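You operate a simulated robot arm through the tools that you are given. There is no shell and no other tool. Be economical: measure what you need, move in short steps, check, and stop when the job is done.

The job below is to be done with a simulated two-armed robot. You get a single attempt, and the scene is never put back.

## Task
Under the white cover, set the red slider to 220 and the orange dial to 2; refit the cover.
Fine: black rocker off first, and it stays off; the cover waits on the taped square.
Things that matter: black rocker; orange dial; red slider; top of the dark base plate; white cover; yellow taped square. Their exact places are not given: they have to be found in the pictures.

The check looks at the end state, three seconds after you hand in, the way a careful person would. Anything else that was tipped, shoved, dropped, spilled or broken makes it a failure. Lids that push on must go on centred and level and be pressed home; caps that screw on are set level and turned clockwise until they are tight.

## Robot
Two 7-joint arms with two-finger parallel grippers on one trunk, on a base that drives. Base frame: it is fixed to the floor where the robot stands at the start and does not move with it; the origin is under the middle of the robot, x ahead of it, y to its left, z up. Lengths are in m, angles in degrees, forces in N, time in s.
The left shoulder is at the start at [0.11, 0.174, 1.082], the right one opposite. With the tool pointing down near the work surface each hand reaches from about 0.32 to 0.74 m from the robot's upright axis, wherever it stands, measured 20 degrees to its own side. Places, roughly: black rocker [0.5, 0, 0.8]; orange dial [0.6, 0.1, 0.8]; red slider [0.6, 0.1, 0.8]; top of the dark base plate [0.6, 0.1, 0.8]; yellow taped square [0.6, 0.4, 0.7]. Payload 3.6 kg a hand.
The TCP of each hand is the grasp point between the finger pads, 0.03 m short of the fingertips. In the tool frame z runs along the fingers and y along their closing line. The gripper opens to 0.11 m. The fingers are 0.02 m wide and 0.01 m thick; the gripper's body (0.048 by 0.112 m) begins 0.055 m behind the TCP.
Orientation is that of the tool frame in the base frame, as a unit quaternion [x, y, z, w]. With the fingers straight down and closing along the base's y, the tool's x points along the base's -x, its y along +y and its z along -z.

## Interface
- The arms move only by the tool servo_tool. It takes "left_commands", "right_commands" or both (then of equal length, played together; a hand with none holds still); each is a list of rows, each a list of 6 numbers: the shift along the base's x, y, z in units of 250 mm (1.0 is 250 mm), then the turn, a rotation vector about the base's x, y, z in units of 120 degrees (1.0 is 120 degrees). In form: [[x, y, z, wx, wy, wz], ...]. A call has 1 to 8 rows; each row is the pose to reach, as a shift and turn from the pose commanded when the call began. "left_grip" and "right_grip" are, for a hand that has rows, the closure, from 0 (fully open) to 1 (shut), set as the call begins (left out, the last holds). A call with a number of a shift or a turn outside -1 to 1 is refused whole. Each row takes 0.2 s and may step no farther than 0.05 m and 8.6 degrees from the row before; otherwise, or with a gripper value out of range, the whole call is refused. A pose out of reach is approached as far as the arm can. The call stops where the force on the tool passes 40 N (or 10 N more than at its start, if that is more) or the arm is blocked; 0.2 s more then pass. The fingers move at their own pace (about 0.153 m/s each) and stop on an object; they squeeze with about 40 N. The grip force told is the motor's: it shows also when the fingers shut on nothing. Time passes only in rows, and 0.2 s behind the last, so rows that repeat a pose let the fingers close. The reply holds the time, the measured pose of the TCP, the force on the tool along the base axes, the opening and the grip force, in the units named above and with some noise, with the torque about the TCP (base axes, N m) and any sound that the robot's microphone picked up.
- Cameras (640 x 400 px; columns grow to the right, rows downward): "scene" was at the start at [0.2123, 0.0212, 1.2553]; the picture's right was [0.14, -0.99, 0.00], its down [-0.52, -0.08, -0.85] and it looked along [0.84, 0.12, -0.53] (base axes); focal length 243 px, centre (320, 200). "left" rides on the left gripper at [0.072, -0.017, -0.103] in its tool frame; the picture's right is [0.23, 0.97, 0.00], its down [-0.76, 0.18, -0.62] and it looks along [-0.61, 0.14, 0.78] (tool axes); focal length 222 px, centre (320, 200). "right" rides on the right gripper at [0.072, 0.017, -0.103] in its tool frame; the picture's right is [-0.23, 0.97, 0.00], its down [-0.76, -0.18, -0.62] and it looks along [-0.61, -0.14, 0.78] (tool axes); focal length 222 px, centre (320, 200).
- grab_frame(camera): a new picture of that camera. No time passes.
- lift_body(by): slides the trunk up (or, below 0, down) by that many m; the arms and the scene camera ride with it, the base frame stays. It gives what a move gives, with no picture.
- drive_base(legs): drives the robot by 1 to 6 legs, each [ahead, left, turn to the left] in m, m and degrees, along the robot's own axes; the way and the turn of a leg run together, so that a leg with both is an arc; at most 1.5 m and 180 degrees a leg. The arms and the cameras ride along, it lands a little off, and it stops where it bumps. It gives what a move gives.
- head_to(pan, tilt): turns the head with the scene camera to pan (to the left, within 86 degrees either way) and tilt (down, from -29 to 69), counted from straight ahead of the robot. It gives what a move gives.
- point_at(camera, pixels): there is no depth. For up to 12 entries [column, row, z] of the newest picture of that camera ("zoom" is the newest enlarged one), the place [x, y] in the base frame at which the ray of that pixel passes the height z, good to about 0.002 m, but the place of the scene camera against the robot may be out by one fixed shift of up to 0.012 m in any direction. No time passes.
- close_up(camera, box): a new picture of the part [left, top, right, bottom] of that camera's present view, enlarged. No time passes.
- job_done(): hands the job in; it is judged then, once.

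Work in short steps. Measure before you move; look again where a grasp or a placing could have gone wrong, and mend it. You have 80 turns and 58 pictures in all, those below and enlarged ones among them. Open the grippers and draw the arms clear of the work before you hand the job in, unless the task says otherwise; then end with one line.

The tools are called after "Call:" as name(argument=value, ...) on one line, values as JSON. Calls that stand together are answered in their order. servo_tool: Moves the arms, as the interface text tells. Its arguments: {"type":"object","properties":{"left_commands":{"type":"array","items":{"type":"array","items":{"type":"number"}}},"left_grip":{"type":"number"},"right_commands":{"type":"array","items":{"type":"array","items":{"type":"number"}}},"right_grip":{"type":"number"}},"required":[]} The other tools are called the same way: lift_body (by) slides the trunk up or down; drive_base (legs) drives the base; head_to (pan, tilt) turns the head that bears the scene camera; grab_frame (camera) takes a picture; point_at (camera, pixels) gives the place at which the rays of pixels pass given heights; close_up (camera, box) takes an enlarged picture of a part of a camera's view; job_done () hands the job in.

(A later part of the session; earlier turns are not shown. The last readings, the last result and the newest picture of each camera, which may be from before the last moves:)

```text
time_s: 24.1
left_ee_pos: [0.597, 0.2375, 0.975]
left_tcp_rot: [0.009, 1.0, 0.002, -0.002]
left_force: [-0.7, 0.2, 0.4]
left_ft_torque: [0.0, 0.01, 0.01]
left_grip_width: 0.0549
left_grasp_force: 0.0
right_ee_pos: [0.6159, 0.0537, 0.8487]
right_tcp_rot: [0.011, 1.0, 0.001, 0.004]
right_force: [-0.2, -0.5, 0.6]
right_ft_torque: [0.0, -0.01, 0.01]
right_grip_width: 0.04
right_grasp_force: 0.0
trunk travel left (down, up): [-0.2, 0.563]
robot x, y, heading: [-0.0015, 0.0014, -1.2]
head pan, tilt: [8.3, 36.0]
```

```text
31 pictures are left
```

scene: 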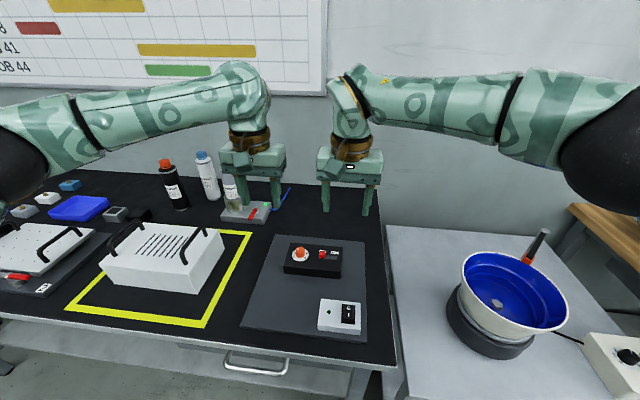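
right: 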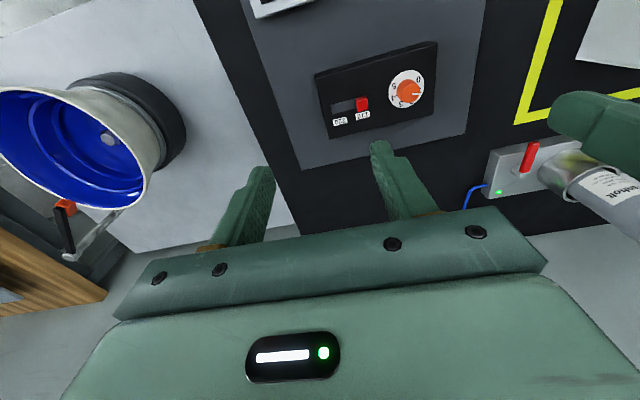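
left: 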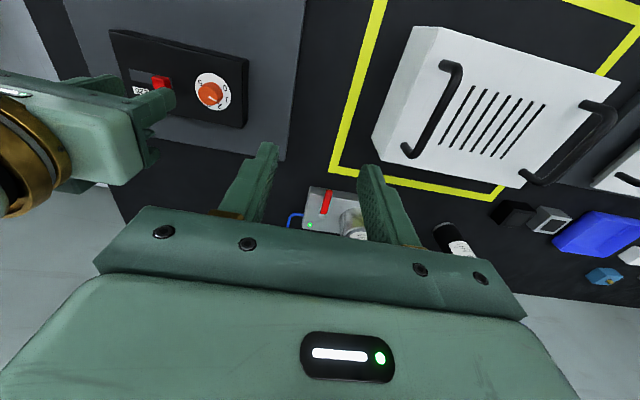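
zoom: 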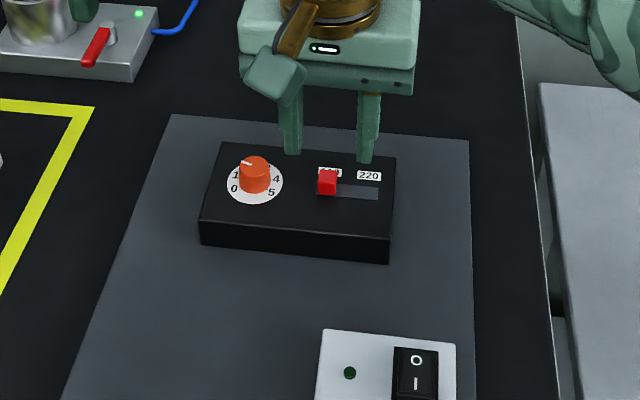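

The fingers straddle the cap (tips at columns 292 and 365, cap at 328). I descend so the tips reach just above the panel.

Call:
servo_tool(right_commands=[[0, 0, -0.07, 0, 0, 0], [0, 0, -0.11, 0, 0, 0], [0, 0, -0.126, 0, 0, 0]])

Call:
close_up(camera="scene", box=[250, 200, 390, 320])

```text
time_s: 24.9
left_ee_pos: [0.5957, 0.2375, 0.9734]
left_tcp_rot: [0.009, 1.0, 0.002, -0.002]
left_force: [0.2, -0.3, -0.1]
left_ft_torque: [-0.04, 0.01, 0.01]
left_grip_width: 0.0549
left_grasp_force: 0.1
right_ee_pos: [0.6164, 0.0524, 0.8189]
right_tcp_rot: [0.011, 1.0, 0.0, 0.004]
right_force: [-0.4, -0.7, 0.8]
right_ft_torque: [-0.01, 0.01, 0.02]
right_grip_width: 0.0397
right_grasp_force: 0.0
trunk travel left (down, up): [-0.2, 0.563]
robot x, y, heading: [-0.0008, -0.0052, -1.2]
head pan, tilt: [8.3, 36.0]
```

```text
3.33 times, centred on (320, 260) of scene
```

zoom: 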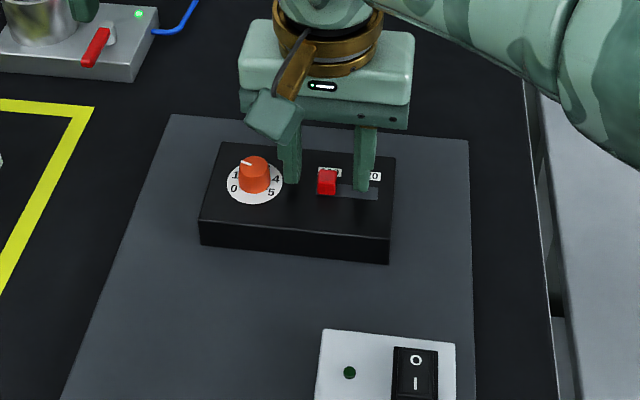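

Tips are at about z 0.789 beside the cap. I go 3 mm lower and close on the cap.

Call:
servo_tool(right_commands=[[0, 0, -0.012, 0, 0, 0]])

Call:
servo_tool(right_commands=[[0, 0, 0, 0, 0, 0], [0, 0, 0, 0, 0, 0]], right_grip=1)

```text
time_s: 25.4
left_ee_pos: [0.5961, 0.2369, 0.9746]
left_tcp_rot: [0.009, 1.0, 0.002, -0.002]
left_force: [-0.5, -0.1, 0.2]
left_ft_torque: [0.0, -0.01, -0.02]
left_grip_width: 0.0549
left_grasp_force: 0.0
right_ee_pos: [0.6166, 0.0541, 0.8166]
right_tcp_rot: [0.011, 1.0, 0.0, 0.004]
right_force: [0.7, 0.4, -0.1]
right_ft_torque: [0.01, 0.01, -0.01]
right_grip_width: 0.0397
right_grasp_force: 0.1
trunk travel left (down, up): [-0.2, 0.563]
robot x, y, heading: [-0.0015, -0.0017, -1.1]
head pan, tilt: [8.3, 36.0]
```

```text
time_s: 25.9
left_ee_pos: [0.5961, 0.2369, 0.9748]
left_tcp_rot: [0.009, 1.0, 0.002, -0.001]
left_force: [-0.9, -0.2, 0.1]
left_ft_torque: [0.02, 0.0, -0.04]
left_grip_width: 0.0551
left_grasp_force: 0.1
right_ee_pos: [0.617, 0.0535, 0.815]
right_tcp_rot: [0.011, 1.0, 0.0, 0.004]
right_force: [0.7, -0.3, 0.8]
right_ft_torque: [-0.05, -0.1, 0.33]
right_grip_width: 0.0124
right_grasp_force: 45.0
trunk travel left (down, up): [-0.2, 0.563]
robot x, y, heading: [-0.0057, -0.0028, -1.3]
head pan, tilt: [8.3, 36.0]
```

The cap is gripped (12 mm). I slide it −32 mm in y towards 220.

Call:
servo_tool(right_commands=[[0, -0.03, 0, 0, 0, 0], [0, -0.06, 0, 0, 0, 0], [0, -0.09, 0, 0, 0, 0], [0, -0.115, 0, 0, 0, 0], [0, -0.128, 0, 0, 0, 0], [0, -0.128, 0, 0, 0, 0]])

Call:
close_up(camera="scene", box=[270, 220, 370, 290])

```text
time_s: 27.4
left_ee_pos: [0.5974, 0.2381, 0.9732]
left_tcp_rot: [0.008, 1.0, 0.002, -0.002]
left_force: [0.0, 0.7, 0.0]
left_ft_torque: [-0.04, 0.01, 0.03]
left_grip_width: 0.0551
left_grasp_force: 0.1
right_ee_pos: [0.6163, 0.0223, 0.8157]
right_tcp_rot: [0.011, 1.0, 0.001, 0.004]
right_force: [9.5, 7.2, 0.1]
right_ft_torque: [0.17, -0.01, 0.37]
right_grip_width: 0.0124
right_grasp_force: 45.3
trunk travel left (down, up): [-0.2, 0.563]
robot x, y, heading: [-0.0041, -0.0036, -1.2]
head pan, tilt: [8.3, 36.0]
```

```text
5.71 times, centred on (320, 255) of scene
```

zoom: 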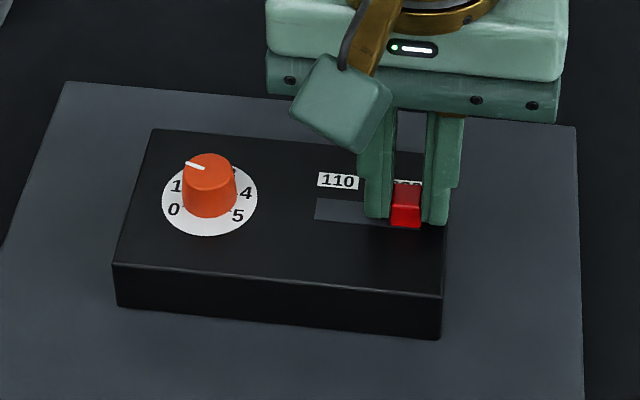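

The cap sits below the 220 label. I open slightly, rise, and check alignment.

Call:
servo_tool(right_commands=[[0, 0, 0, 0, 0, 0], [0, 0, 0, 0, 0, 0], [0, 0, 0.12, 0, 0, 0], [0, 0, 0.3, 0, 0, 0], [0, -0.16, 0.48, 0, 0, 0], [0, -0.34, 0.5, 0, 0, 0]], right_grip=0.7)

Call:
close_up(camera="scene", box=[280, 225, 360, 285])

```text
refused: row 5 steps farther than a row can; nothing moved
```

```text
6.67 times, centred on (320, 255) of scene
```

zoom: 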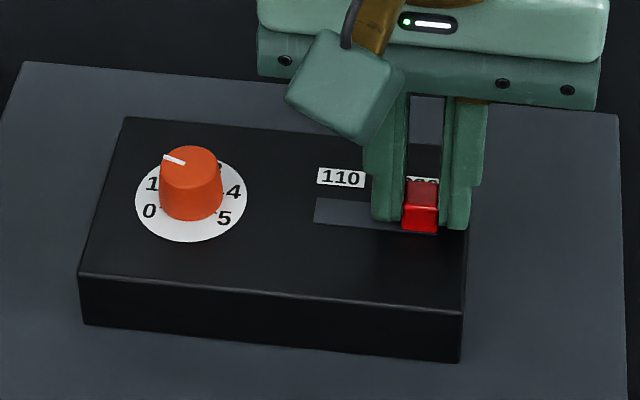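

That step was too large, so nothing moved. I repeat with smaller steps and move the left hand over the dial afterwards.

Call:
servo_tool(right_commands=[[0, 0, 0, 0, 0, 0], [0, 0, 0, 0, 0, 0], [0, 0, 0.12, 0, 0, 0], [0, 0, 0.3, 0, 0, 0], [0, 0, 0.48, 0, 0, 0], [0, -0.18, 0.5, 0, 0, 0], [0, -0.36, 0.5, 0, 0, 0], [0, -0.54, 0.5, 0, 0, 0]], right_grip=0.7)

Call:
close_up(camera="scene", box=[280, 225, 360, 285])

```text
time_s: 29.1
left_ee_pos: [0.5966, 0.235, 0.9742]
left_tcp_rot: [0.008, 1.0, 0.002, -0.001]
left_force: [-0.1, -0.5, 0.3]
left_ft_torque: [0.02, -0.01, 0.0]
left_grip_width: 0.0549
left_grasp_force: 0.1
right_ee_pos: [0.618, -0.1177, 0.9393]
right_tcp_rot: [0.011, 1.0, 0.001, 0.004]
right_force: [-0.7, 0.0, -0.3]
right_ft_torque: [0.03, 0.01, -0.03]
right_grip_width: 0.0332
right_grasp_force: 0.0
trunk travel left (down, up): [-0.2, 0.563]
robot x, y, heading: [-0.0039, -0.0002, -1.2]
head pan, tilt: [8.3, 36.0]
```

```text
6.67 times, centred on (320, 255) of scene
```

zoom: 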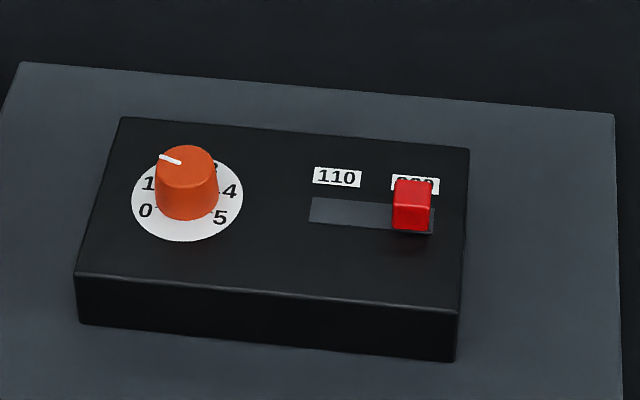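

The slider cap sits at the 220 end. Next I bring the left hand over the dial (0.615, 0.107) at z ≈ 0.90 with the fingers open to read the pointer angle closely.

Call:
servo_tool(left_commands=[[0.02, -0.13, -0.07, 0, 0, 0], [0.04, -0.26, -0.15, 0, 0, 0], [0.06, -0.39, -0.22, 0, 0, 0], [0.074, -0.512, -0.297, 0, 0, 0]], left_grip=0.2)

Call:
grab_frame(camera="left")

```text
time_s: 30.1
left_ee_pos: [0.6177, 0.1085, 0.8983]
left_tcp_rot: [0.008, 1.0, 0.002, -0.002]
left_force: [0.1, 0.4, -0.2]
left_ft_torque: [0.0, -0.03, -0.04]
left_grip_width: 0.088
left_grasp_force: 0.1
right_ee_pos: [0.6189, -0.1154, 0.9393]
right_tcp_rot: [0.01, 1.0, 0.001, 0.005]
right_force: [-0.1, 0.4, 1.0]
right_ft_torque: [0.01, -0.01, 0.0]
right_grip_width: 0.0333
right_grasp_force: 0.1
trunk travel left (down, up): [-0.2, 0.563]
robot x, y, heading: [-0.0049, -0.0003, -1.1]
head pan, tilt: [8.3, 36.0]
```

```text
26 pictures are left
```

left: 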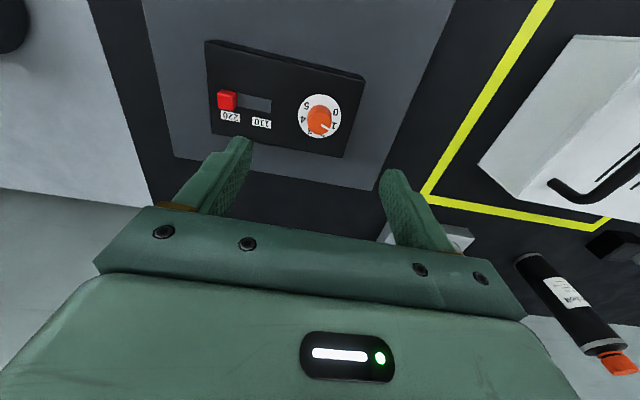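

Call:
close_up(camera="left", box=[285, 85, 357, 145])

Call:
close_up(camera="left", box=[200, 75, 290, 140])

```text
6.67 times, centred on (321, 115) of left
```

zoom: 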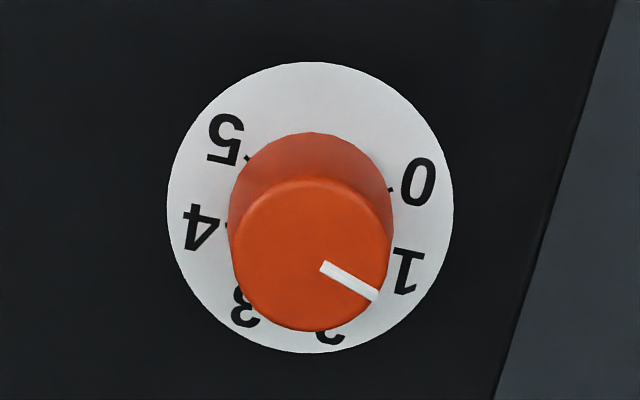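

```text
6.15 times, centred on (245, 108) of left
```

zoom: 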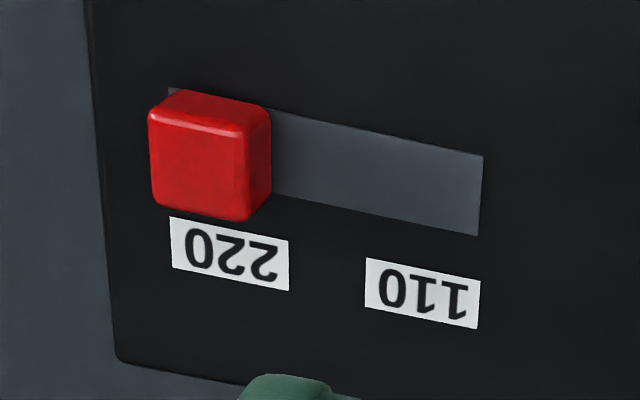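

Slider cap aligns with the 220 label. Label angles about the disc centre are 0: −13°, 1: 33°, 3: 123°, 4: 169°, so about 45.6° per step; the pointer is at about 32°, i.e. on 1. It needs roughly 46° clockwise, and I fix the knob centre first.

Call:
point_at(camera="left", pixels=[[319.5, 123.2, 0.8], [319.5, 123.2, 0.805], [319.5, 116.2, 0.782], [307.5, 123.5, 0.8], [331.5, 123.5, 0.8], [319.5, 112, 0.8], [319.5, 134.5, 0.8]])

```text
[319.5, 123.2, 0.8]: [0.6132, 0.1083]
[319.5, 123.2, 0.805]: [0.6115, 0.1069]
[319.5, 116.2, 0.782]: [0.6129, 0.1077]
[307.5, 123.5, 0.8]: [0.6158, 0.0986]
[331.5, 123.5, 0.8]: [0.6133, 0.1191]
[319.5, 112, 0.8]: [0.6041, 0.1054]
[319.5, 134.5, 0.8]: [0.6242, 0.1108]
```

Knob centre is (0.613, 0.108), diameter about 21 mm, top at 0.80. I descend with a 5 cm opening to TCP z ≈ 0.817.

Call:
servo_tool(left_commands=[[-0.018, -0.002, 0, 0, 0, 0], [-0.018, -0.002, -0.12, 0, 0, 0], [-0.018, -0.002, -0.24, 0, 0, 0], [-0.018, -0.002, -0.3, 0, 0, 0], [-0.018, -0.002, -0.324, 0, 0, 0]], left_grip=0.55)

Call:
close_up(camera="scene", box=[270, 210, 370, 285])

```text
time_s: 31.4
left_ee_pos: [0.6129, 0.1097, 0.8178]
left_tcp_rot: [0.008, 1.0, 0.002, 0.0]
left_force: [0.8, -0.2, 0.5]
left_ft_torque: [0.03, 0.0, 0.01]
left_grip_width: 0.0493
left_grasp_force: 0.0
right_ee_pos: [0.6189, -0.1153, 0.939]
right_tcp_rot: [0.011, 1.0, 0.002, 0.004]
right_force: [-0.9, 1.0, -0.6]
right_ft_torque: [0.01, 0.01, -0.01]
right_grip_width: 0.0329
right_grasp_force: 0.0
trunk travel left (down, up): [-0.2, 0.563]
robot x, y, heading: [-0.0034, -0.0055, -1.0]
head pan, tilt: [8.3, 36.0]
```

```text
5.33 times, centred on (320, 248) of scene
```

zoom: 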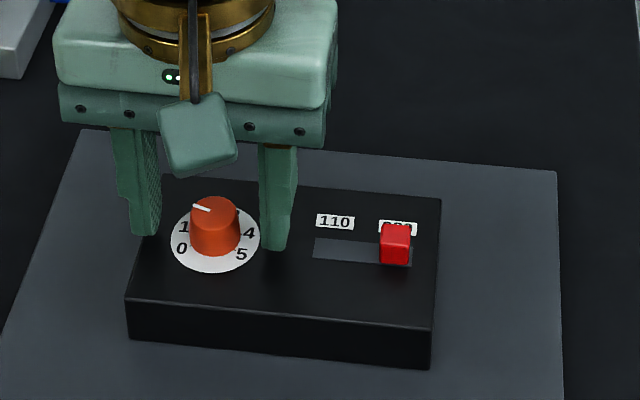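

The fingers straddle the knob (left 145, right 278, knob 214). I close on it.

Call:
servo_tool(left_commands=[[0, 0, 0, 0, 0, 0], [0, 0, 0, 0, 0, 0]], left_grip=1)

```text
time_s: 31.9
left_ee_pos: [0.6135, 0.1084, 0.8174]
left_tcp_rot: [0.009, 1.0, 0.002, -0.001]
left_force: [0.0, -5.8, -1.5]
left_ft_torque: [-0.29, -0.32, -0.03]
left_grip_width: 0.0226
left_grasp_force: 45.0
right_ee_pos: [0.6185, -0.1158, 0.9404]
right_tcp_rot: [0.012, 1.0, 0.001, 0.005]
right_force: [0.1, 0.5, 0.2]
right_ft_torque: [0.0, 0.0, 0.0]
right_grip_width: 0.0332
right_grasp_force: 0.0
trunk travel left (down, up): [-0.2, 0.563]
robot x, y, heading: [-0.0054, -0.0034, -1.1]
head pan, tilt: [8.3, 36.0]
```

The knob is gripped (22.6 mm). I turn clockwise 46° (−0.383 about z) in six steps.

Call:
servo_tool(left_commands=[[0, 0, 0, 0, 0, -0.064], [0, 0, 0, 0, 0, -0.128], [0, 0, 0, 0, 0, -0.192], [0, 0, 0, 0, 0, -0.256], [0, 0, 0, 0, 0, -0.32], [0, 0, 0, 0, 0, -0.383], [0, 0, 0, 0, 0, -0.383]])

Call:
close_up(camera="scene", box=[280, 225, 340, 270])

```text
time_s: 33.5
left_ee_pos: [0.6135, 0.1099, 0.8187]
left_tcp_rot: [0.399, 0.917, 0.003, 0.0]
left_force: [23.2, -5.0, 4.3]
left_ft_torque: [-0.1, -0.72, 0.0]
left_grip_width: 0.0228
left_grasp_force: 45.5
right_ee_pos: [0.6205, -0.1164, 0.9383]
right_tcp_rot: [0.011, 1.0, 0.001, 0.004]
right_force: [-0.5, -0.3, 0.5]
right_ft_torque: [-0.01, 0.01, 0.02]
right_grip_width: 0.0328
right_grasp_force: 0.1
trunk travel left (down, up): [-0.2, 0.563]
robot x, y, heading: [-0.0034, 0.0033, -1.1]
head pan, tilt: [8.3, 36.0]
```

```text
8.89 times, centred on (310, 248) of scene
```

zoom: 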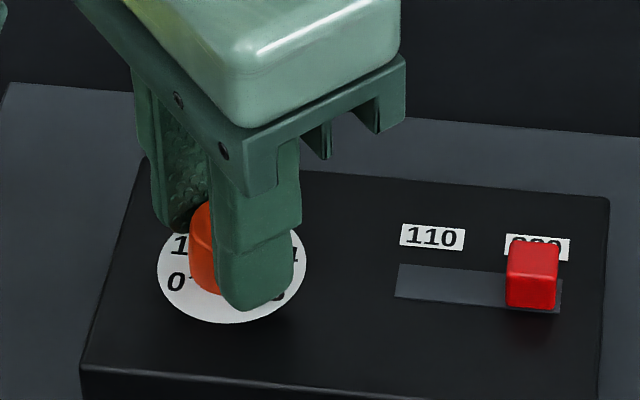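

The hand turned 46°. I open, lift straight up 8 cm, and turn back.

Call:
servo_tool(left_commands=[[0, 0, 0, 0, 0, 0], [0, 0, 0, 0, 0, 0], [0, 0, 0.12, 0, 0, 0], [0, 0, 0.24, 0, 0, 0.06], [0, 0, 0.32, 0, 0, 0.128], [0, 0, 0.32, 0, 0, 0.192], [0, 0, 0.32, 0, 0, 0.256], [0, 0, 0.32, 0, 0, 0.32]], left_grip=0.5)

Call:
servo_tool(left_commands=[[0, 0, 0, 0, 0, 0.063], [0, 0, 0, 0, 0, 0.063]])

Call:
close_up(camera="left", box=[285, 85, 357, 145])

```text
time_s: 35.4
left_ee_pos: [0.6106, 0.1097, 0.8981]
left_tcp_rot: [0.074, 0.997, 0.001, -0.001]
left_force: [0.1, -0.6, 0.1]
left_ft_torque: [0.0, -0.02, -0.01]
left_grip_width: 0.0553
left_grasp_force: 0.1
right_ee_pos: [0.6186, -0.1151, 0.9395]
right_tcp_rot: [0.011, 1.0, 0.001, 0.005]
right_force: [0.7, 0.3, -0.1]
right_ft_torque: [-0.01, -0.01, 0.04]
right_grip_width: 0.0332
right_grasp_force: 0.1
trunk travel left (down, up): [-0.2, 0.563]
robot x, y, heading: [-0.0024, -0.0003, -1.1]
head pan, tilt: [8.3, 36.0]
```

```text
time_s: 36.0
left_ee_pos: [0.6123, 0.1111, 0.8976]
left_tcp_rot: [0.007, 1.0, 0.001, -0.001]
left_force: [-0.8, 0.3, 0.0]
left_ft_torque: [-0.02, 0.0, 0.0]
left_grip_width: 0.0552
left_grasp_force: 0.1
right_ee_pos: [0.6182, -0.1152, 0.9399]
right_tcp_rot: [0.012, 1.0, 0.001, 0.004]
right_force: [0.2, 1.0, -0.3]
right_ft_torque: [-0.01, -0.02, 0.03]
right_grip_width: 0.0332
right_grasp_force: 0.1
trunk travel left (down, up): [-0.2, 0.563]
robot x, y, heading: [-0.0025, 0.0007, -1.1]
head pan, tilt: [8.3, 36.0]
```

```text
6.67 times, centred on (321, 115) of left
```

zoom: 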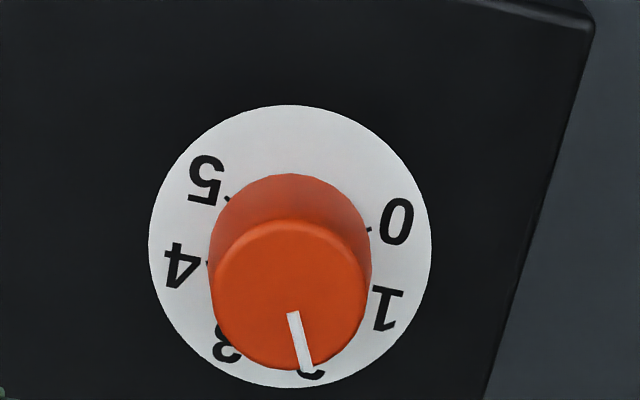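

The pointer now reads about 77° against 78° expected for label 2, so the dial is set. Next I raise both hands into the handle-spacing pose and drive back left to the cover, correcting the heading.

Call:
servo_tool(left_commands=[[0, 0.05, 0.14, 0, 0, 0], [-0.02, 0.18, 0.28, 0, 0, 0], [-0.04, 0.308, 0.29, 0, 0, 0], [-0.04, 0.308, 0.29, 0, 0, 0]], right_commands=[[0, 0.1, 0.1, 0, 0, 0], [-0.03, 0.25, 0.12, 0, 0, 0], [-0.06, 0.4, 0.12, 0, 0, 0], [-0.064, 0.516, 0.12, 0, 0, 0]], left_grip=0.4, right_grip=0.4)

Call:
drive_base(legs=[[-0.03, 0.0, 1.0], [0.0, 0.34, 0.0]])

Call:
grab_frame(camera="left")

Call:
grab_frame(camera="right")

```text
time_s: 37.0
left_ee_pos: [0.6007, 0.187, 0.9687]
left_tcp_rot: [0.01, 1.0, 0.002, -0.001]
left_force: [0.1, -1.3, 0.9]
left_ft_torque: [0.03, 0.0, 0.02]
left_grip_width: 0.0661
left_grasp_force: 0.1
right_ee_pos: [0.5998, 0.0129, 0.9708]
right_tcp_rot: [0.011, 1.0, 0.0, 0.004]
right_force: [0.1, 1.0, -0.2]
right_ft_torque: [-0.05, -0.01, -0.01]
right_grip_width: 0.0659
right_grasp_force: 0.1
trunk travel left (down, up): [-0.2, 0.563]
robot x, y, heading: [-0.0007, -0.0059, -0.6]
head pan, tilt: [8.3, 36.0]
```

```text
time_s: 39.6
left_ee_pos: [0.5662, 0.5484, 0.9693]
left_tcp_rot: [-0.002, 1.0, 0.002, -0.001]
left_force: [-0.3, 0.2, 0.8]
left_ft_torque: [-0.03, 0.0, 0.01]
left_grip_width: 0.0658
left_grasp_force: 0.0
right_ee_pos: [0.5703, 0.3749, 0.9719]
right_tcp_rot: [0.001, 1.0, 0.0, 0.004]
right_force: [-0.4, -0.1, -0.1]
right_ft_torque: [-0.02, 0.03, 0.0]
right_grip_width: 0.0661
right_grasp_force: 0.0
trunk travel left (down, up): [-0.2, 0.563]
robot x, y, heading: [-0.0382, 0.3504, 0.2]
head pan, tilt: [8.3, 36.0]
```

```text
20 pictures are left
```

left: 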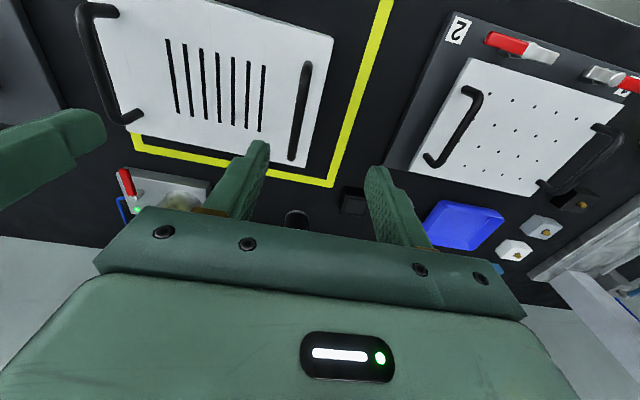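

```text
19 pictures are left
```

right: 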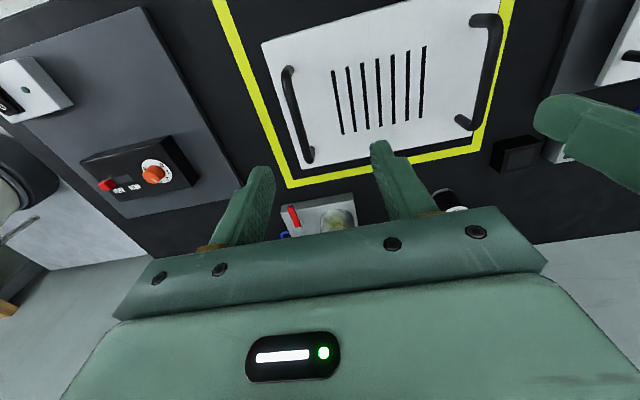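

I measure the handle bars (z ≈ 0.843) and the cover's top corners (z ≈ 0.811).

Call:
point_at(camera="left", pixels=[[306, 66, 0.843], [292, 157, 0.843], [299, 112, 0.843], [334, 38, 0.811], [305, 167, 0.811]])

Call:
point_at(camera="right", pixels=[[288, 70, 0.843], [308, 158, 0.843], [298, 115, 0.843], [262, 43, 0.811], [298, 174, 0.811]])

```text
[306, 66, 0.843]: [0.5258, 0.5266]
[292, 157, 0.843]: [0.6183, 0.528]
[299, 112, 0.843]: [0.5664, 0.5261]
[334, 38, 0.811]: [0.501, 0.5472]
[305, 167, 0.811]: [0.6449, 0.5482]
```

```text
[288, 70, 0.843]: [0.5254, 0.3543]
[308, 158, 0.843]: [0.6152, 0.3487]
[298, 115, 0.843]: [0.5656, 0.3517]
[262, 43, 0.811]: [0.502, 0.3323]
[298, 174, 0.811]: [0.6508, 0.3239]
```

Bars are at y 0.527 and 0.3515, x ≈ 0.571. I align both hands and descend to TCP z ≈ 0.851.

Call:
servo_tool(left_commands=[[0.02, -0.086, 0, 0, 0, 0], [0.02, -0.086, -0.15, 0, 0, 0], [0.02, -0.086, -0.3, 0, 0, 0], [0.02, -0.086, -0.42, 0, 0, 0], [0.02, -0.086, -0.473, 0, 0, 0]], right_commands=[[0.003, -0.094, 0, 0, 0, 0], [0.003, -0.094, -0.15, 0, 0, 0], [0.003, -0.094, -0.3, 0, 0, 0], [0.003, -0.094, -0.42, 0, 0, 0], [0.003, -0.094, -0.484, 0, 0, 0]])

Call:
servo_tool(left_commands=[[0, 0, 0, 0, 0, 0], [0, 0, 0, 0, 0, 0], [0, 0, 0, 0, 0, 0]], right_commands=[[0, 0, 0, 0, 0, 0], [0, 0, 0, 0, 0, 0], [0, 0, 0, 0, 0, 0]], left_grip=1, right_grip=1)

```text
time_s: 40.8
left_ee_pos: [0.5721, 0.524, 0.8495]
left_tcp_rot: [-0.002, 1.0, 0.002, -0.001]
left_force: [-0.4, -0.9, 0.6]
left_ft_torque: [-0.03, 0.0, 0.02]
left_grip_width: 0.0661
left_grasp_force: 0.0
right_ee_pos: [0.5711, 0.3492, 0.8493]
right_tcp_rot: [0.002, 1.0, 0.0, 0.005]
right_force: [-0.2, 0.8, -0.1]
right_ft_torque: [0.02, -0.01, 0.0]
right_grip_width: 0.066
right_grasp_force: 0.1
trunk travel left (down, up): [-0.2, 0.563]
robot x, y, heading: [-0.0292, 0.3503, 0.1]
head pan, tilt: [8.3, 36.0]
```

```text
time_s: 41.6
left_ee_pos: [0.5724, 0.5262, 0.851]
left_tcp_rot: [-0.002, 1.0, 0.002, -0.001]
left_force: [-2.5, 5.1, 0.2]
left_ft_torque: [0.04, -0.14, -0.24]
left_grip_width: 0.0093
left_grasp_force: 40.2
right_ee_pos: [0.5718, 0.3493, 0.8514]
right_tcp_rot: [0.001, 1.0, 0.0, 0.004]
right_force: [-0.8, -0.6, 1.3]
right_ft_torque: [0.04, 0.07, -0.02]
right_grip_width: 0.0094
right_grasp_force: 40.1
trunk travel left (down, up): [-0.2, 0.563]
robot x, y, heading: [-0.0329, 0.344, 0.0]
head pan, tilt: [8.3, 36.0]
```

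Both bars are gripped with almost no internal force. I lift 12 cm.

Call:
servo_tool(left_commands=[[0, 0, 0.04, 0, 0, 0], [0, 0, 0.12, 0, 0, 0], [0, 0, 0.2, 0, 0, 0], [0, 0, 0.28, 0, 0, 0], [0, 0, 0.36, 0, 0, 0], [0, 0, 0.44, 0, 0, 0], [0, 0, 0.48, 0, 0, 0]], right_commands=[[0, 0, 0.04, 0, 0, 0], [0, 0, 0.12, 0, 0, 0], [0, 0, 0.2, 0, 0, 0], [0, 0, 0.28, 0, 0, 0], [0, 0, 0.36, 0, 0, 0], [0, 0, 0.44, 0, 0, 0], [0, 0, 0.48, 0, 0, 0]])

Call:
drive_base(legs=[[0.0, -0.3, 0.0]])

```text
time_s: 43.2
left_ee_pos: [0.5729, 0.5257, 0.9739]
left_tcp_rot: [-0.001, 1.0, 0.001, -0.002]
left_force: [-4.1, -19.1, -3.2]
left_ft_torque: [-0.06, 0.42, -0.42]
left_grip_width: 0.0093
left_grasp_force: 40.1
right_ee_pos: [0.5706, 0.3502, 0.9709]
right_tcp_rot: [0.001, 1.0, 0.002, 0.003]
right_force: [4.4, 19.2, -3.1]
right_ft_torque: [-0.09, -0.4, -0.31]
right_grip_width: 0.0095
right_grasp_force: 40.2
trunk travel left (down, up): [-0.2, 0.563]
robot x, y, heading: [-0.0321, 0.3455, 0.2]
head pan, tilt: [8.3, 36.0]
```

```text
time_s: 45.3
left_ee_pos: [0.5733, 0.2244, 0.9727]
left_tcp_rot: [0.004, 1.0, 0.0, -0.002]
left_force: [-3.9, -35.0, -3.5]
left_ft_torque: [0.09, -0.11, -0.4]
left_grip_width: 0.0095
left_grasp_force: 39.7
right_ee_pos: [0.5717, 0.0497, 0.9704]
right_tcp_rot: [0.006, 1.0, 0.001, 0.004]
right_force: [3.7, 33.6, -2.3]
right_ft_torque: [-0.02, 0.17, -0.19]
right_grip_width: 0.0094
right_grasp_force: 39.3
trunk travel left (down, up): [-0.2, 0.563]
robot x, y, heading: [-0.0313, 0.0562, -0.2]
head pan, tilt: [8.3, 36.0]
```

The hands pull apart by 35 N again, so I relax 1.5 mm each. I also carry the cover with the arms to hands-mid (0.615, 0.071), correcting 0.6° of yaw.

Call:
servo_tool(left_commands=[[0, -0.006, 0, 0, 0, 0], [0.03, -0.05, 0, 0, 0, 0.002], [0.08, -0.12, 0, 0, 0, 0.005], [0.13, -0.2, 0, 0, 0, 0.005], [0.166, -0.269, 0, 0, 0, 0.005], [0.166, -0.269, 0, 0, 0, 0.005]], right_commands=[[0, 0.006, 0, 0, 0, 0], [0.033, -0.038, 0, 0, 0, 0.002], [0.087, -0.108, 0, 0, 0, 0.005], [0.137, -0.188, 0, 0, 0, 0.005], [0.173, -0.257, 0, 0, 0, 0.005], [0.173, -0.257, 0, 0, 0, 0.005]])

Call:
grab_frame(camera="scene")

```text
time_s: 46.7
left_ee_pos: [0.6157, 0.1606, 0.9745]
left_tcp_rot: [-0.003, 1.0, 0.001, -0.002]
left_force: [0.3, 35.8, -2.4]
left_ft_torque: [-0.06, 0.07, -0.1]
left_grip_width: 0.0097
left_grasp_force: 40.1
right_ee_pos: [0.6152, -0.016, 0.9695]
right_tcp_rot: [0.001, 1.0, 0.0, 0.004]
right_force: [0.0, -37.0, -4.2]
right_ft_torque: [0.09, -0.05, 0.15]
right_grip_width: 0.0096
right_grasp_force: 39.8
trunk travel left (down, up): [-0.2, 0.563]
robot x, y, heading: [-0.0322, 0.0544, -0.9]
head pan, tilt: [8.3, 36.0]
```

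```text
18 pictures are left
```

scene: 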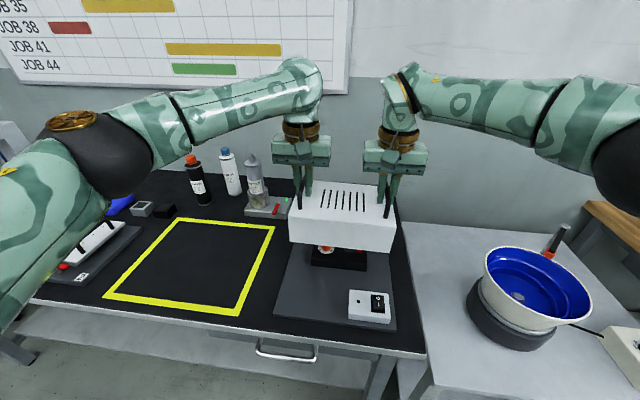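

The internal force flipped sign, so I open the spacing by 0.7 mm each. I descend 8 cm to leave about 2 cm above the plate.

Call:
servo_tool(left_commands=[[0, 0.003, 0, 0, 0, 0], [0, 0.003, -0.08, 0, 0, 0], [0, 0.003, -0.16, 0, 0, 0], [0, 0.003, -0.24, 0, 0, 0], [0, 0.003, -0.32, 0, 0, 0], [0, 0.003, -0.32, 0, 0, 0]], right_commands=[[0, -0.003, 0, 0, 0, 0], [0, -0.003, -0.08, 0, 0, 0], [0, -0.003, -0.16, 0, 0, 0], [0, -0.003, -0.24, 0, 0, 0], [0, -0.003, -0.32, 0, 0, 0], [0, -0.003, -0.32, 0, 0, 0]])

Call:
close_up(camera="scene", box=[260, 180, 420, 340])

Call:
grab_frame(camera="left")

Call:
grab_frame(camera="right")

```text
time_s: 48.1
left_ee_pos: [0.6136, 0.1603, 0.893]
left_tcp_rot: [-0.002, 1.0, 0.001, -0.002]
left_force: [1.7, 29.8, -2.4]
left_ft_torque: [-0.05, -0.24, 0.04]
left_grip_width: 0.0095
left_grasp_force: 40.0
right_ee_pos: [0.6152, -0.0158, 0.8935]
right_tcp_rot: [0.001, 1.0, 0.001, 0.004]
right_force: [-2.4, -29.8, -3.1]
right_ft_torque: [0.0, 0.26, 0.28]
right_grip_width: 0.0093
right_grasp_force: 39.5
trunk travel left (down, up): [-0.2, 0.563]
robot x, y, heading: [-0.0346, 0.0533, -0.1]
head pan, tilt: [8.3, 36.0]
```

```text
2.50 times, centred on (340, 260) of scene
```

zoom: 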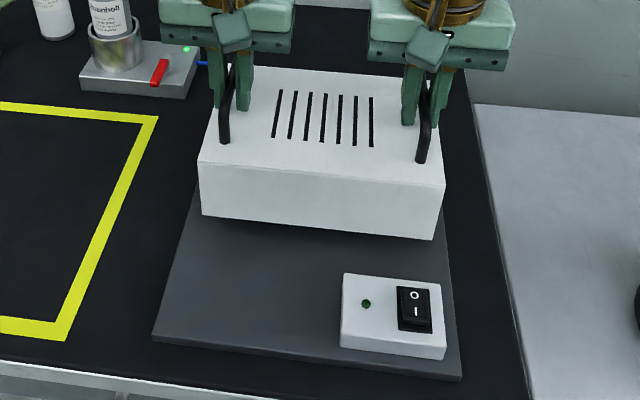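

```text
16 pictures are left
```

left: 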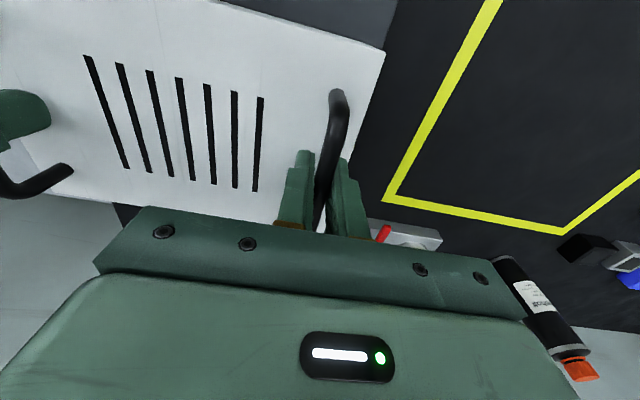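

```text
15 pictures are left
```

right: 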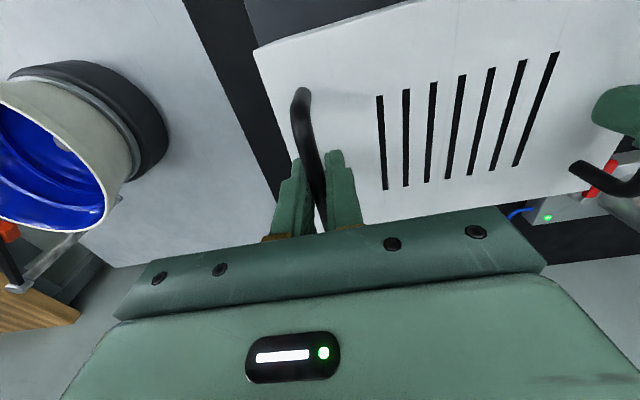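

I check the cover's near corners (left cam 385,50; right cam 253,50) at its present top height, 0.853.

Call:
point_at(camera="left", pixels=[[385, 50, 0.853], [338, 95, 0.885], [222, 3, 0.853]])

Call:
point_at(camera="right", pixels=[[253, 50, 0.853], [300, 95, 0.885], [400, 4, 0.853]])

```text
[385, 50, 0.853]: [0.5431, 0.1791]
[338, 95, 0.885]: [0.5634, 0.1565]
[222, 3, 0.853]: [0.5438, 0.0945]
```

```text
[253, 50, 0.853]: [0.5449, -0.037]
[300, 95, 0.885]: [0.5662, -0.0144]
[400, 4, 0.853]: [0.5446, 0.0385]
```

The corners are within 2 mm of the original spot. I shift +1.5 mm in y, relax the spacing, and descend slowly 2 cm.

Call:
servo_tool(left_commands=[[0, 0.009, 0, 0, 0, 0], [0, 0.009, -0.03, 0, 0, 0], [0, 0.009, -0.06, 0, 0, 0], [0, 0.009, -0.08, 0, 0, 0], [0, 0.009, -0.08, 0, 0, 0]], right_commands=[[0, 0.003, 0, 0, 0, 0], [0, 0.003, -0.03, 0, 0, 0], [0, 0.003, -0.06, 0, 0, 0], [0, 0.003, -0.08, 0, 0, 0], [0, 0.003, -0.08, 0, 0, 0]])

```text
time_s: 49.3
left_ee_pos: [0.6158, 0.1624, 0.873]
left_tcp_rot: [-0.001, 1.0, 0.001, -0.002]
left_force: [-1.9, 25.0, -3.6]
left_ft_torque: [-0.04, 0.21, -0.27]
left_grip_width: 0.0096
left_grasp_force: 40.0
right_ee_pos: [0.6152, -0.0137, 0.8714]
right_tcp_rot: [0.001, 1.0, 0.001, 0.004]
right_force: [1.9, -24.7, -3.0]
right_ft_torque: [0.05, -0.21, -0.07]
right_grip_width: 0.0095
right_grasp_force: 40.2
trunk travel left (down, up): [-0.2, 0.563]
robot x, y, heading: [-0.0346, 0.0552, -0.6]
head pan, tilt: [8.3, 36.0]
```

Not touching yet. I relax a little more and continue down slowly to contact.

Call:
servo_tool(left_commands=[[0, 0.005, 0, 0, 0, 0], [0, 0.005, -0.016, 0, 0, 0], [0, 0.005, -0.028, 0, 0, 0], [0, 0.005, -0.036, 0, 0, 0], [0, 0.005, -0.044, 0, 0, 0]], right_commands=[[0, -0.005, 0, 0, 0, 0], [0, -0.005, -0.016, 0, 0, 0], [0, -0.005, -0.028, 0, 0, 0], [0, -0.005, -0.036, 0, 0, 0], [0, -0.005, -0.044, 0, 0, 0]])

Call:
close_up(camera="scene", box=[260, 180, 420, 340])

```text
time_s: 50.5
left_ee_pos: [0.6138, 0.1624, 0.8626]
left_tcp_rot: [-0.001, 1.0, -0.001, -0.001]
left_force: [-0.3, 1.7, -5.2]
left_ft_torque: [-0.06, -0.44, -0.08]
left_grip_width: 0.0097
left_grasp_force: 39.8
right_ee_pos: [0.6129, -0.0136, 0.8617]
right_tcp_rot: [0.0, 1.0, 0.002, 0.006]
right_force: [4.3, -2.1, 15.2]
right_ft_torque: [0.0, 1.13, 0.05]
right_grip_width: 0.0098
right_grasp_force: 40.4
trunk travel left (down, up): [-0.2, 0.563]
robot x, y, heading: [-0.0361, 0.0565, -0.2]
head pan, tilt: [8.3, 36.0]
```

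```text
2.50 times, centred on (340, 260) of scene
```

zoom: 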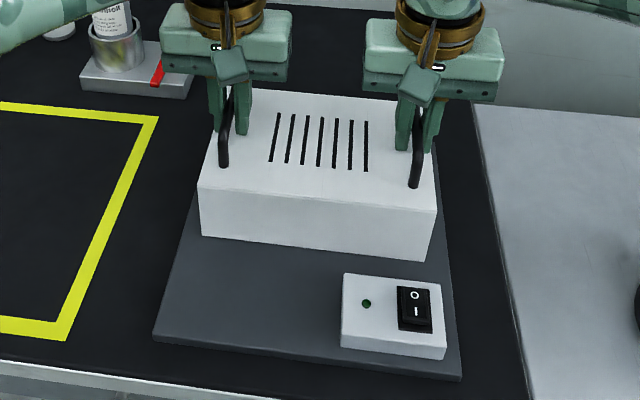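

The right side has contact at 15 N while the left is just above. I continue down to press home.

Call:
servo_tool(left_commands=[[0, 0, -0.006, 0, 0, 0], [0, 0, -0.012, 0, 0, 0], [0, 0, -0.018, 0, 0, 0], [0, 0, -0.024, 0, 0, 0], [0, 0, -0.03, 0, 0, 0], [0, 0, -0.036, 0, 0, 0]], right_commands=[[0, 0, -0.002, 0, 0, 0], [0, 0, -0.004, 0, 0, 0], [0, 0, -0.008, 0, 0, 0], [0, 0, -0.013, 0, 0, 0], [0, 0, -0.018, 0, 0, 0], [0, 0, -0.024, 0, 0, 0]])

```text
time_s: 51.7
left_ee_pos: [0.6143, 0.1608, 0.8597]
left_tcp_rot: [-0.001, 1.0, -0.002, 0.004]
left_force: [-4.6, 3.7, 19.8]
left_ft_torque: [0.02, 0.9, -0.31]
left_grip_width: 0.0096
left_grasp_force: 39.6
right_ee_pos: [0.6124, -0.0149, 0.8618]
right_tcp_rot: [0.001, 1.0, 0.004, 0.01]
right_force: [-1.0, -3.2, 17.7]
right_ft_torque: [0.04, 0.92, -0.25]
right_grip_width: 0.0094
right_grasp_force: 40.3
trunk travel left (down, up): [-0.2, 0.563]
robot x, y, heading: [-0.0343, 0.052, -0.3]
head pan, tilt: [8.3, 36.0]
stopped in row 6 (right hand): the force on the tool passed its limit at 41 N (the readings are from after the stop); the commanded pose is now the measured one
```

A 41 N press and no click. I press once more with both hands and see whether height changes.

Call:
servo_tool(left_commands=[[0, 0, -0.01, 0, 0, 0], [0, 0, -0.02, 0, 0, 0], [0, 0, -0.03, 0, 0, 0], [0, 0, -0.04, 0, 0, 0]], right_commands=[[0, 0, -0.01, 0, 0, 0], [0, 0, -0.02, 0, 0, 0], [0, 0, -0.03, 0, 0, 0], [0, 0, -0.04, 0, 0, 0]])

Call:
close_up(camera="scene", box=[260, 180, 420, 340])

```text
time_s: 52.5
left_ee_pos: [0.6134, 0.1613, 0.8572]
left_tcp_rot: [0.0, 1.0, -0.004, 0.007]
left_force: [-4.5, 4.2, 22.8]
left_ft_torque: [0.29, 1.54, -0.31]
left_grip_width: 0.0095
left_grasp_force: 39.9
right_ee_pos: [0.6126, -0.0136, 0.8599]
right_tcp_rot: [0.001, 1.0, 0.005, 0.013]
right_force: [-1.1, -1.9, 22.3]
right_ft_torque: [0.06, 0.89, -0.15]
right_grip_width: 0.0093
right_grasp_force: 40.2
trunk travel left (down, up): [-0.2, 0.563]
robot x, y, heading: [-0.0332, 0.0543, -0.3]
head pan, tilt: [8.3, 36.0]
stopped in row 3 (left hand): the force on the tool passed its limit at 48 N (the readings are from after the stop); the commanded pose is now the measured one
```

```text
2.50 times, centred on (340, 260) of scene
```

zoom: 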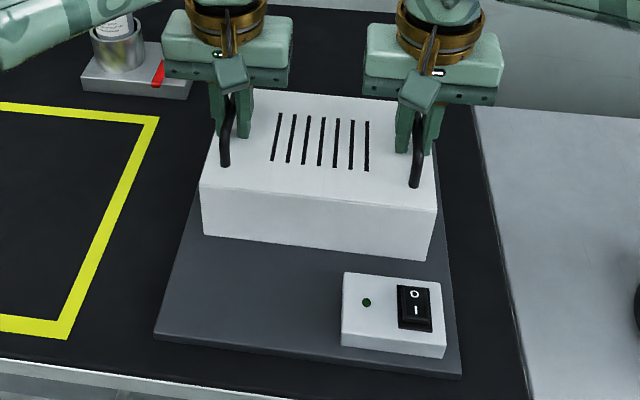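

I ease off, open the hands and rise to inspect how the cover sits.

Call:
servo_tool(left_commands=[[0, 0, 0.012, 0, 0, 0]], right_commands=[[0, 0, 0.01, 0, 0, 0]])

Call:
servo_tool(left_commands=[[0, 0, 0.004, 0, 0, 0], [0, 0, 0.004, 0, 0, 0], [0, 0, 0.14, 0, 0, 0], [0, 0, 0.3, 0, 0, 0], [0, 0, 0.44, 0, 0, 0]], right_commands=[[0, 0, 0.004, 0, 0, 0], [0, 0, 0.004, 0, 0, 0], [0, 0, 0.14, 0, 0, 0], [0, 0, 0.3, 0, 0, 0], [0, 0, 0.44, 0, 0, 0]], left_grip=0.4, right_grip=0.4)

Call:
grab_frame(camera="left")

Call:
grab_frame(camera="right")

Call:
close_up(camera="scene", box=[280, 210, 400, 310])

```text
time_s: 52.9
left_ee_pos: [0.6147, 0.1612, 0.8568]
left_tcp_rot: [-0.001, 1.0, -0.002, 0.005]
left_force: [2.8, 2.9, 11.6]
left_ft_torque: [-0.01, -1.05, 0.05]
left_grip_width: 0.0094
left_grasp_force: 40.0
right_ee_pos: [0.6132, -0.0136, 0.8582]
right_tcp_rot: [-0.001, 1.0, 0.002, 0.012]
right_force: [-8.1, -3.5, 15.6]
right_ft_torque: [0.0, -0.73, -0.1]
right_grip_width: 0.0095
right_grasp_force: 40.0
trunk travel left (down, up): [-0.2, 0.563]
robot x, y, heading: [-0.0335, 0.0506, -0.5]
head pan, tilt: [8.3, 36.0]
```

```text
time_s: 54.1
left_ee_pos: [0.6159, 0.1612, 0.9657]
left_tcp_rot: [-0.001, 1.0, -0.001, 0.004]
left_force: [-0.4, -0.4, 0.1]
left_ft_torque: [0.02, -0.02, 0.02]
left_grip_width: 0.066
left_grasp_force: 0.0
right_ee_pos: [0.6146, -0.0146, 0.9683]
right_tcp_rot: [-0.001, 1.0, 0.003, 0.01]
right_force: [-0.1, -0.4, -0.2]
right_ft_torque: [-0.02, -0.06, 0.0]
right_grip_width: 0.0663
right_grasp_force: 0.0
trunk travel left (down, up): [-0.2, 0.563]
robot x, y, heading: [-0.0304, 0.053, -0.5]
head pan, tilt: [8.3, 36.0]
```

```text
12 pictures are left
```

left: 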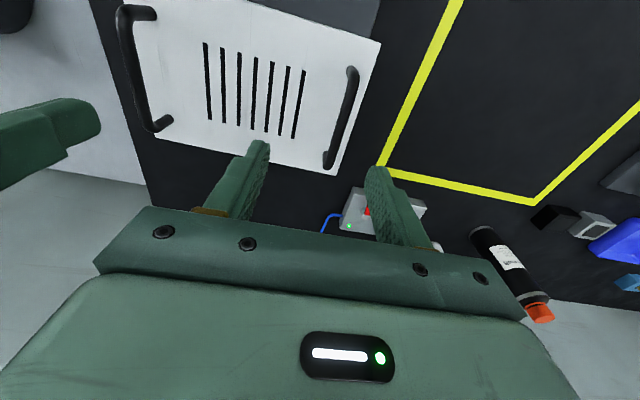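

```text
11 pictures are left
```

right: 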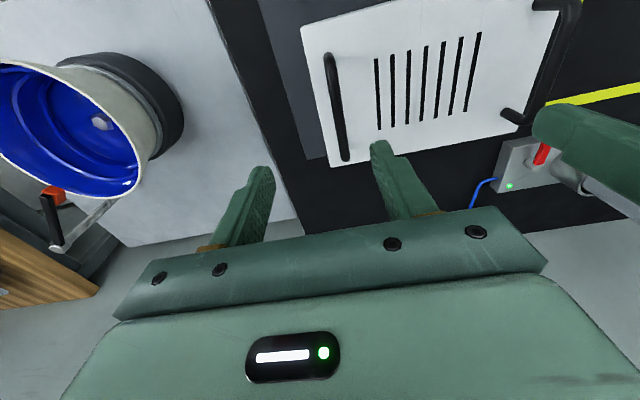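

```text
4.00 times, centred on (340, 260) of scene
```

zoom: 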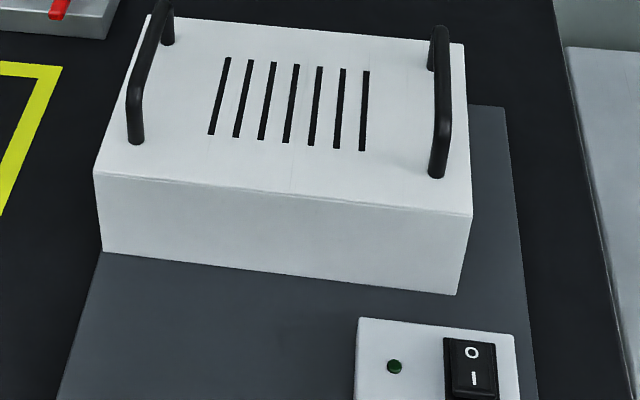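

The cover's left side now seems at the plate edge while more plate shows on the right, unlike at the start. I measure the corners and plate edges.

Call:
point_at(camera="left", pixels=[[381, 42, 0.823], [338, 175, 0.823], [353, 70, 0.853], [332, 166, 0.853], [375, 10, 0.75]])

Call:
point_at(camera="right", pixels=[[300, 25, 0.823], [331, 167, 0.823], [329, 55, 0.853], [345, 158, 0.853], [258, 0, 0.75], [306, 157, 0.75]])

Call:
point_at(camera="zoom", pixels=[[94, 172, 0.823], [472, 214, 0.823], [464, 45, 0.823], [103, 252, 0.752], [456, 294, 0.752], [472, 353, 0.78], [473, 376, 0.78], [537, 390, 0.752], [503, 107, 0.752], [62, 385, 0.752], [103, 252, 0.762], [456, 294, 0.762]])

```text
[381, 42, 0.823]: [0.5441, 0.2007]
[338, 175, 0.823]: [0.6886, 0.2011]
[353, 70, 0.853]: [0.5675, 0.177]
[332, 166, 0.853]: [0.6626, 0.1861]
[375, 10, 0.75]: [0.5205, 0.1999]
```

```text
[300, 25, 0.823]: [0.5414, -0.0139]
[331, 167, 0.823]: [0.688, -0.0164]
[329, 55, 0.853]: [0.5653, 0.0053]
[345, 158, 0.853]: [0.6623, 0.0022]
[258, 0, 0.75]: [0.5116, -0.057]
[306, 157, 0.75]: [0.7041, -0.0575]
```

```text
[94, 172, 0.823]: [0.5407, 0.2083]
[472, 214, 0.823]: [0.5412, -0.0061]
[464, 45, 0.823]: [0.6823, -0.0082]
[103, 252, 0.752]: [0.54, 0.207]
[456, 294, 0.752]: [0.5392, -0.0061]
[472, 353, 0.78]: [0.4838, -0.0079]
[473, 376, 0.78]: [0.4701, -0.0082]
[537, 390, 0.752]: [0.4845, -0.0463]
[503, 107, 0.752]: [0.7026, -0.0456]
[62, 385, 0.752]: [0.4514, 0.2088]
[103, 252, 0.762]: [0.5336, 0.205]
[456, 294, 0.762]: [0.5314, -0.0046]
```

The cover slid about 20 mm to +y when released, so it was not engaged. I check from the press-time image where it stood, against the original bottom corners (scene: 0.537,0.189 and 0.543,−0.026).

Call:
point_at(camera="scene", pixels=[[293.6, 274.8, 0.75], [384.8, 284.8, 0.75], [292.4, 254.5, 0.83], [386.4, 264, 0.83], [283.5, 253, 0.83], [378, 263.5, 0.83], [285.75, 273, 0.75], [374, 283.5, 0.75]])

```text
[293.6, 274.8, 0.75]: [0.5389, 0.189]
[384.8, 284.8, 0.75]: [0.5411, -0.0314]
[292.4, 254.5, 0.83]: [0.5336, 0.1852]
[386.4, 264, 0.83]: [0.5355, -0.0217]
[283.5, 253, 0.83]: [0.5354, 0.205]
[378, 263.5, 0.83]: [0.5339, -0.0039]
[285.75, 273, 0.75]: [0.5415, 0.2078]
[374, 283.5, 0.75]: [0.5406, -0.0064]
```

At press time it was aligned within about 2 mm; the fingertips likely touched the cover top and dragged it while opening. Bars are now near y 0.1805 and 0.0045, so I regrasp a little higher (TCP 0.866).

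Call:
servo_tool(left_commands=[[0, 0.077, 0, 0, 0, 0], [0, 0.077, -0.15, 0, 0, 0], [0, 0.077, -0.3, 0, 0, 0], [0, 0.077, -0.397, 0, 0, 0]], right_commands=[[0, 0.076, 0, 0, 0, 0], [0, 0.076, -0.15, 0, 0, 0], [0, 0.076, -0.3, 0, 0, 0], [0, 0.076, -0.407, 0, 0, 0]])

Call:
servo_tool(left_commands=[[0, 0, 0, 0, 0, 0], [0, 0, 0, 0, 0, 0], [0, 0, 0, 0, 0, 0]], right_commands=[[0, 0, 0, 0, 0, 0], [0, 0, 0, 0, 0, 0], [0, 0, 0, 0, 0, 0]], left_grip=1, right_grip=1)

```text
time_s: 55.1
left_ee_pos: [0.6173, 0.1788, 0.864]
left_tcp_rot: [0.0, 1.0, -0.003, 0.003]
left_force: [-1.1, -0.1, 0.9]
left_ft_torque: [0.01, 0.0, 0.0]
left_grip_width: 0.066
left_grasp_force: 0.1
right_ee_pos: [0.6164, 0.0056, 0.8621]
right_tcp_rot: [0.001, 1.0, 0.002, 0.01]
right_force: [0.2, 0.3, 0.3]
right_ft_torque: [-0.02, 0.0, 0.0]
right_grip_width: 0.0661
right_grasp_force: 0.1
trunk travel left (down, up): [-0.2, 0.563]
robot x, y, heading: [-0.0313, 0.0555, -0.3]
head pan, tilt: [8.3, 36.0]
```

```text
time_s: 55.9
left_ee_pos: [0.6184, 0.1799, 0.8642]
left_tcp_rot: [-0.001, 1.0, -0.001, 0.003]
left_force: [-3.8, 13.4, 1.4]
left_ft_torque: [0.03, -0.21, -0.4]
left_grip_width: 0.0092
left_grasp_force: 40.1
right_ee_pos: [0.6171, 0.0054, 0.8619]
right_tcp_rot: [0.001, 1.0, 0.002, 0.011]
right_force: [1.1, -11.8, -0.1]
right_ft_torque: [-0.01, 0.22, -0.23]
right_grip_width: 0.0094
right_grasp_force: 39.6
trunk travel left (down, up): [-0.2, 0.563]
robot x, y, heading: [-0.0357, 0.0522, -0.5]
head pan, tilt: [8.3, 36.0]
```

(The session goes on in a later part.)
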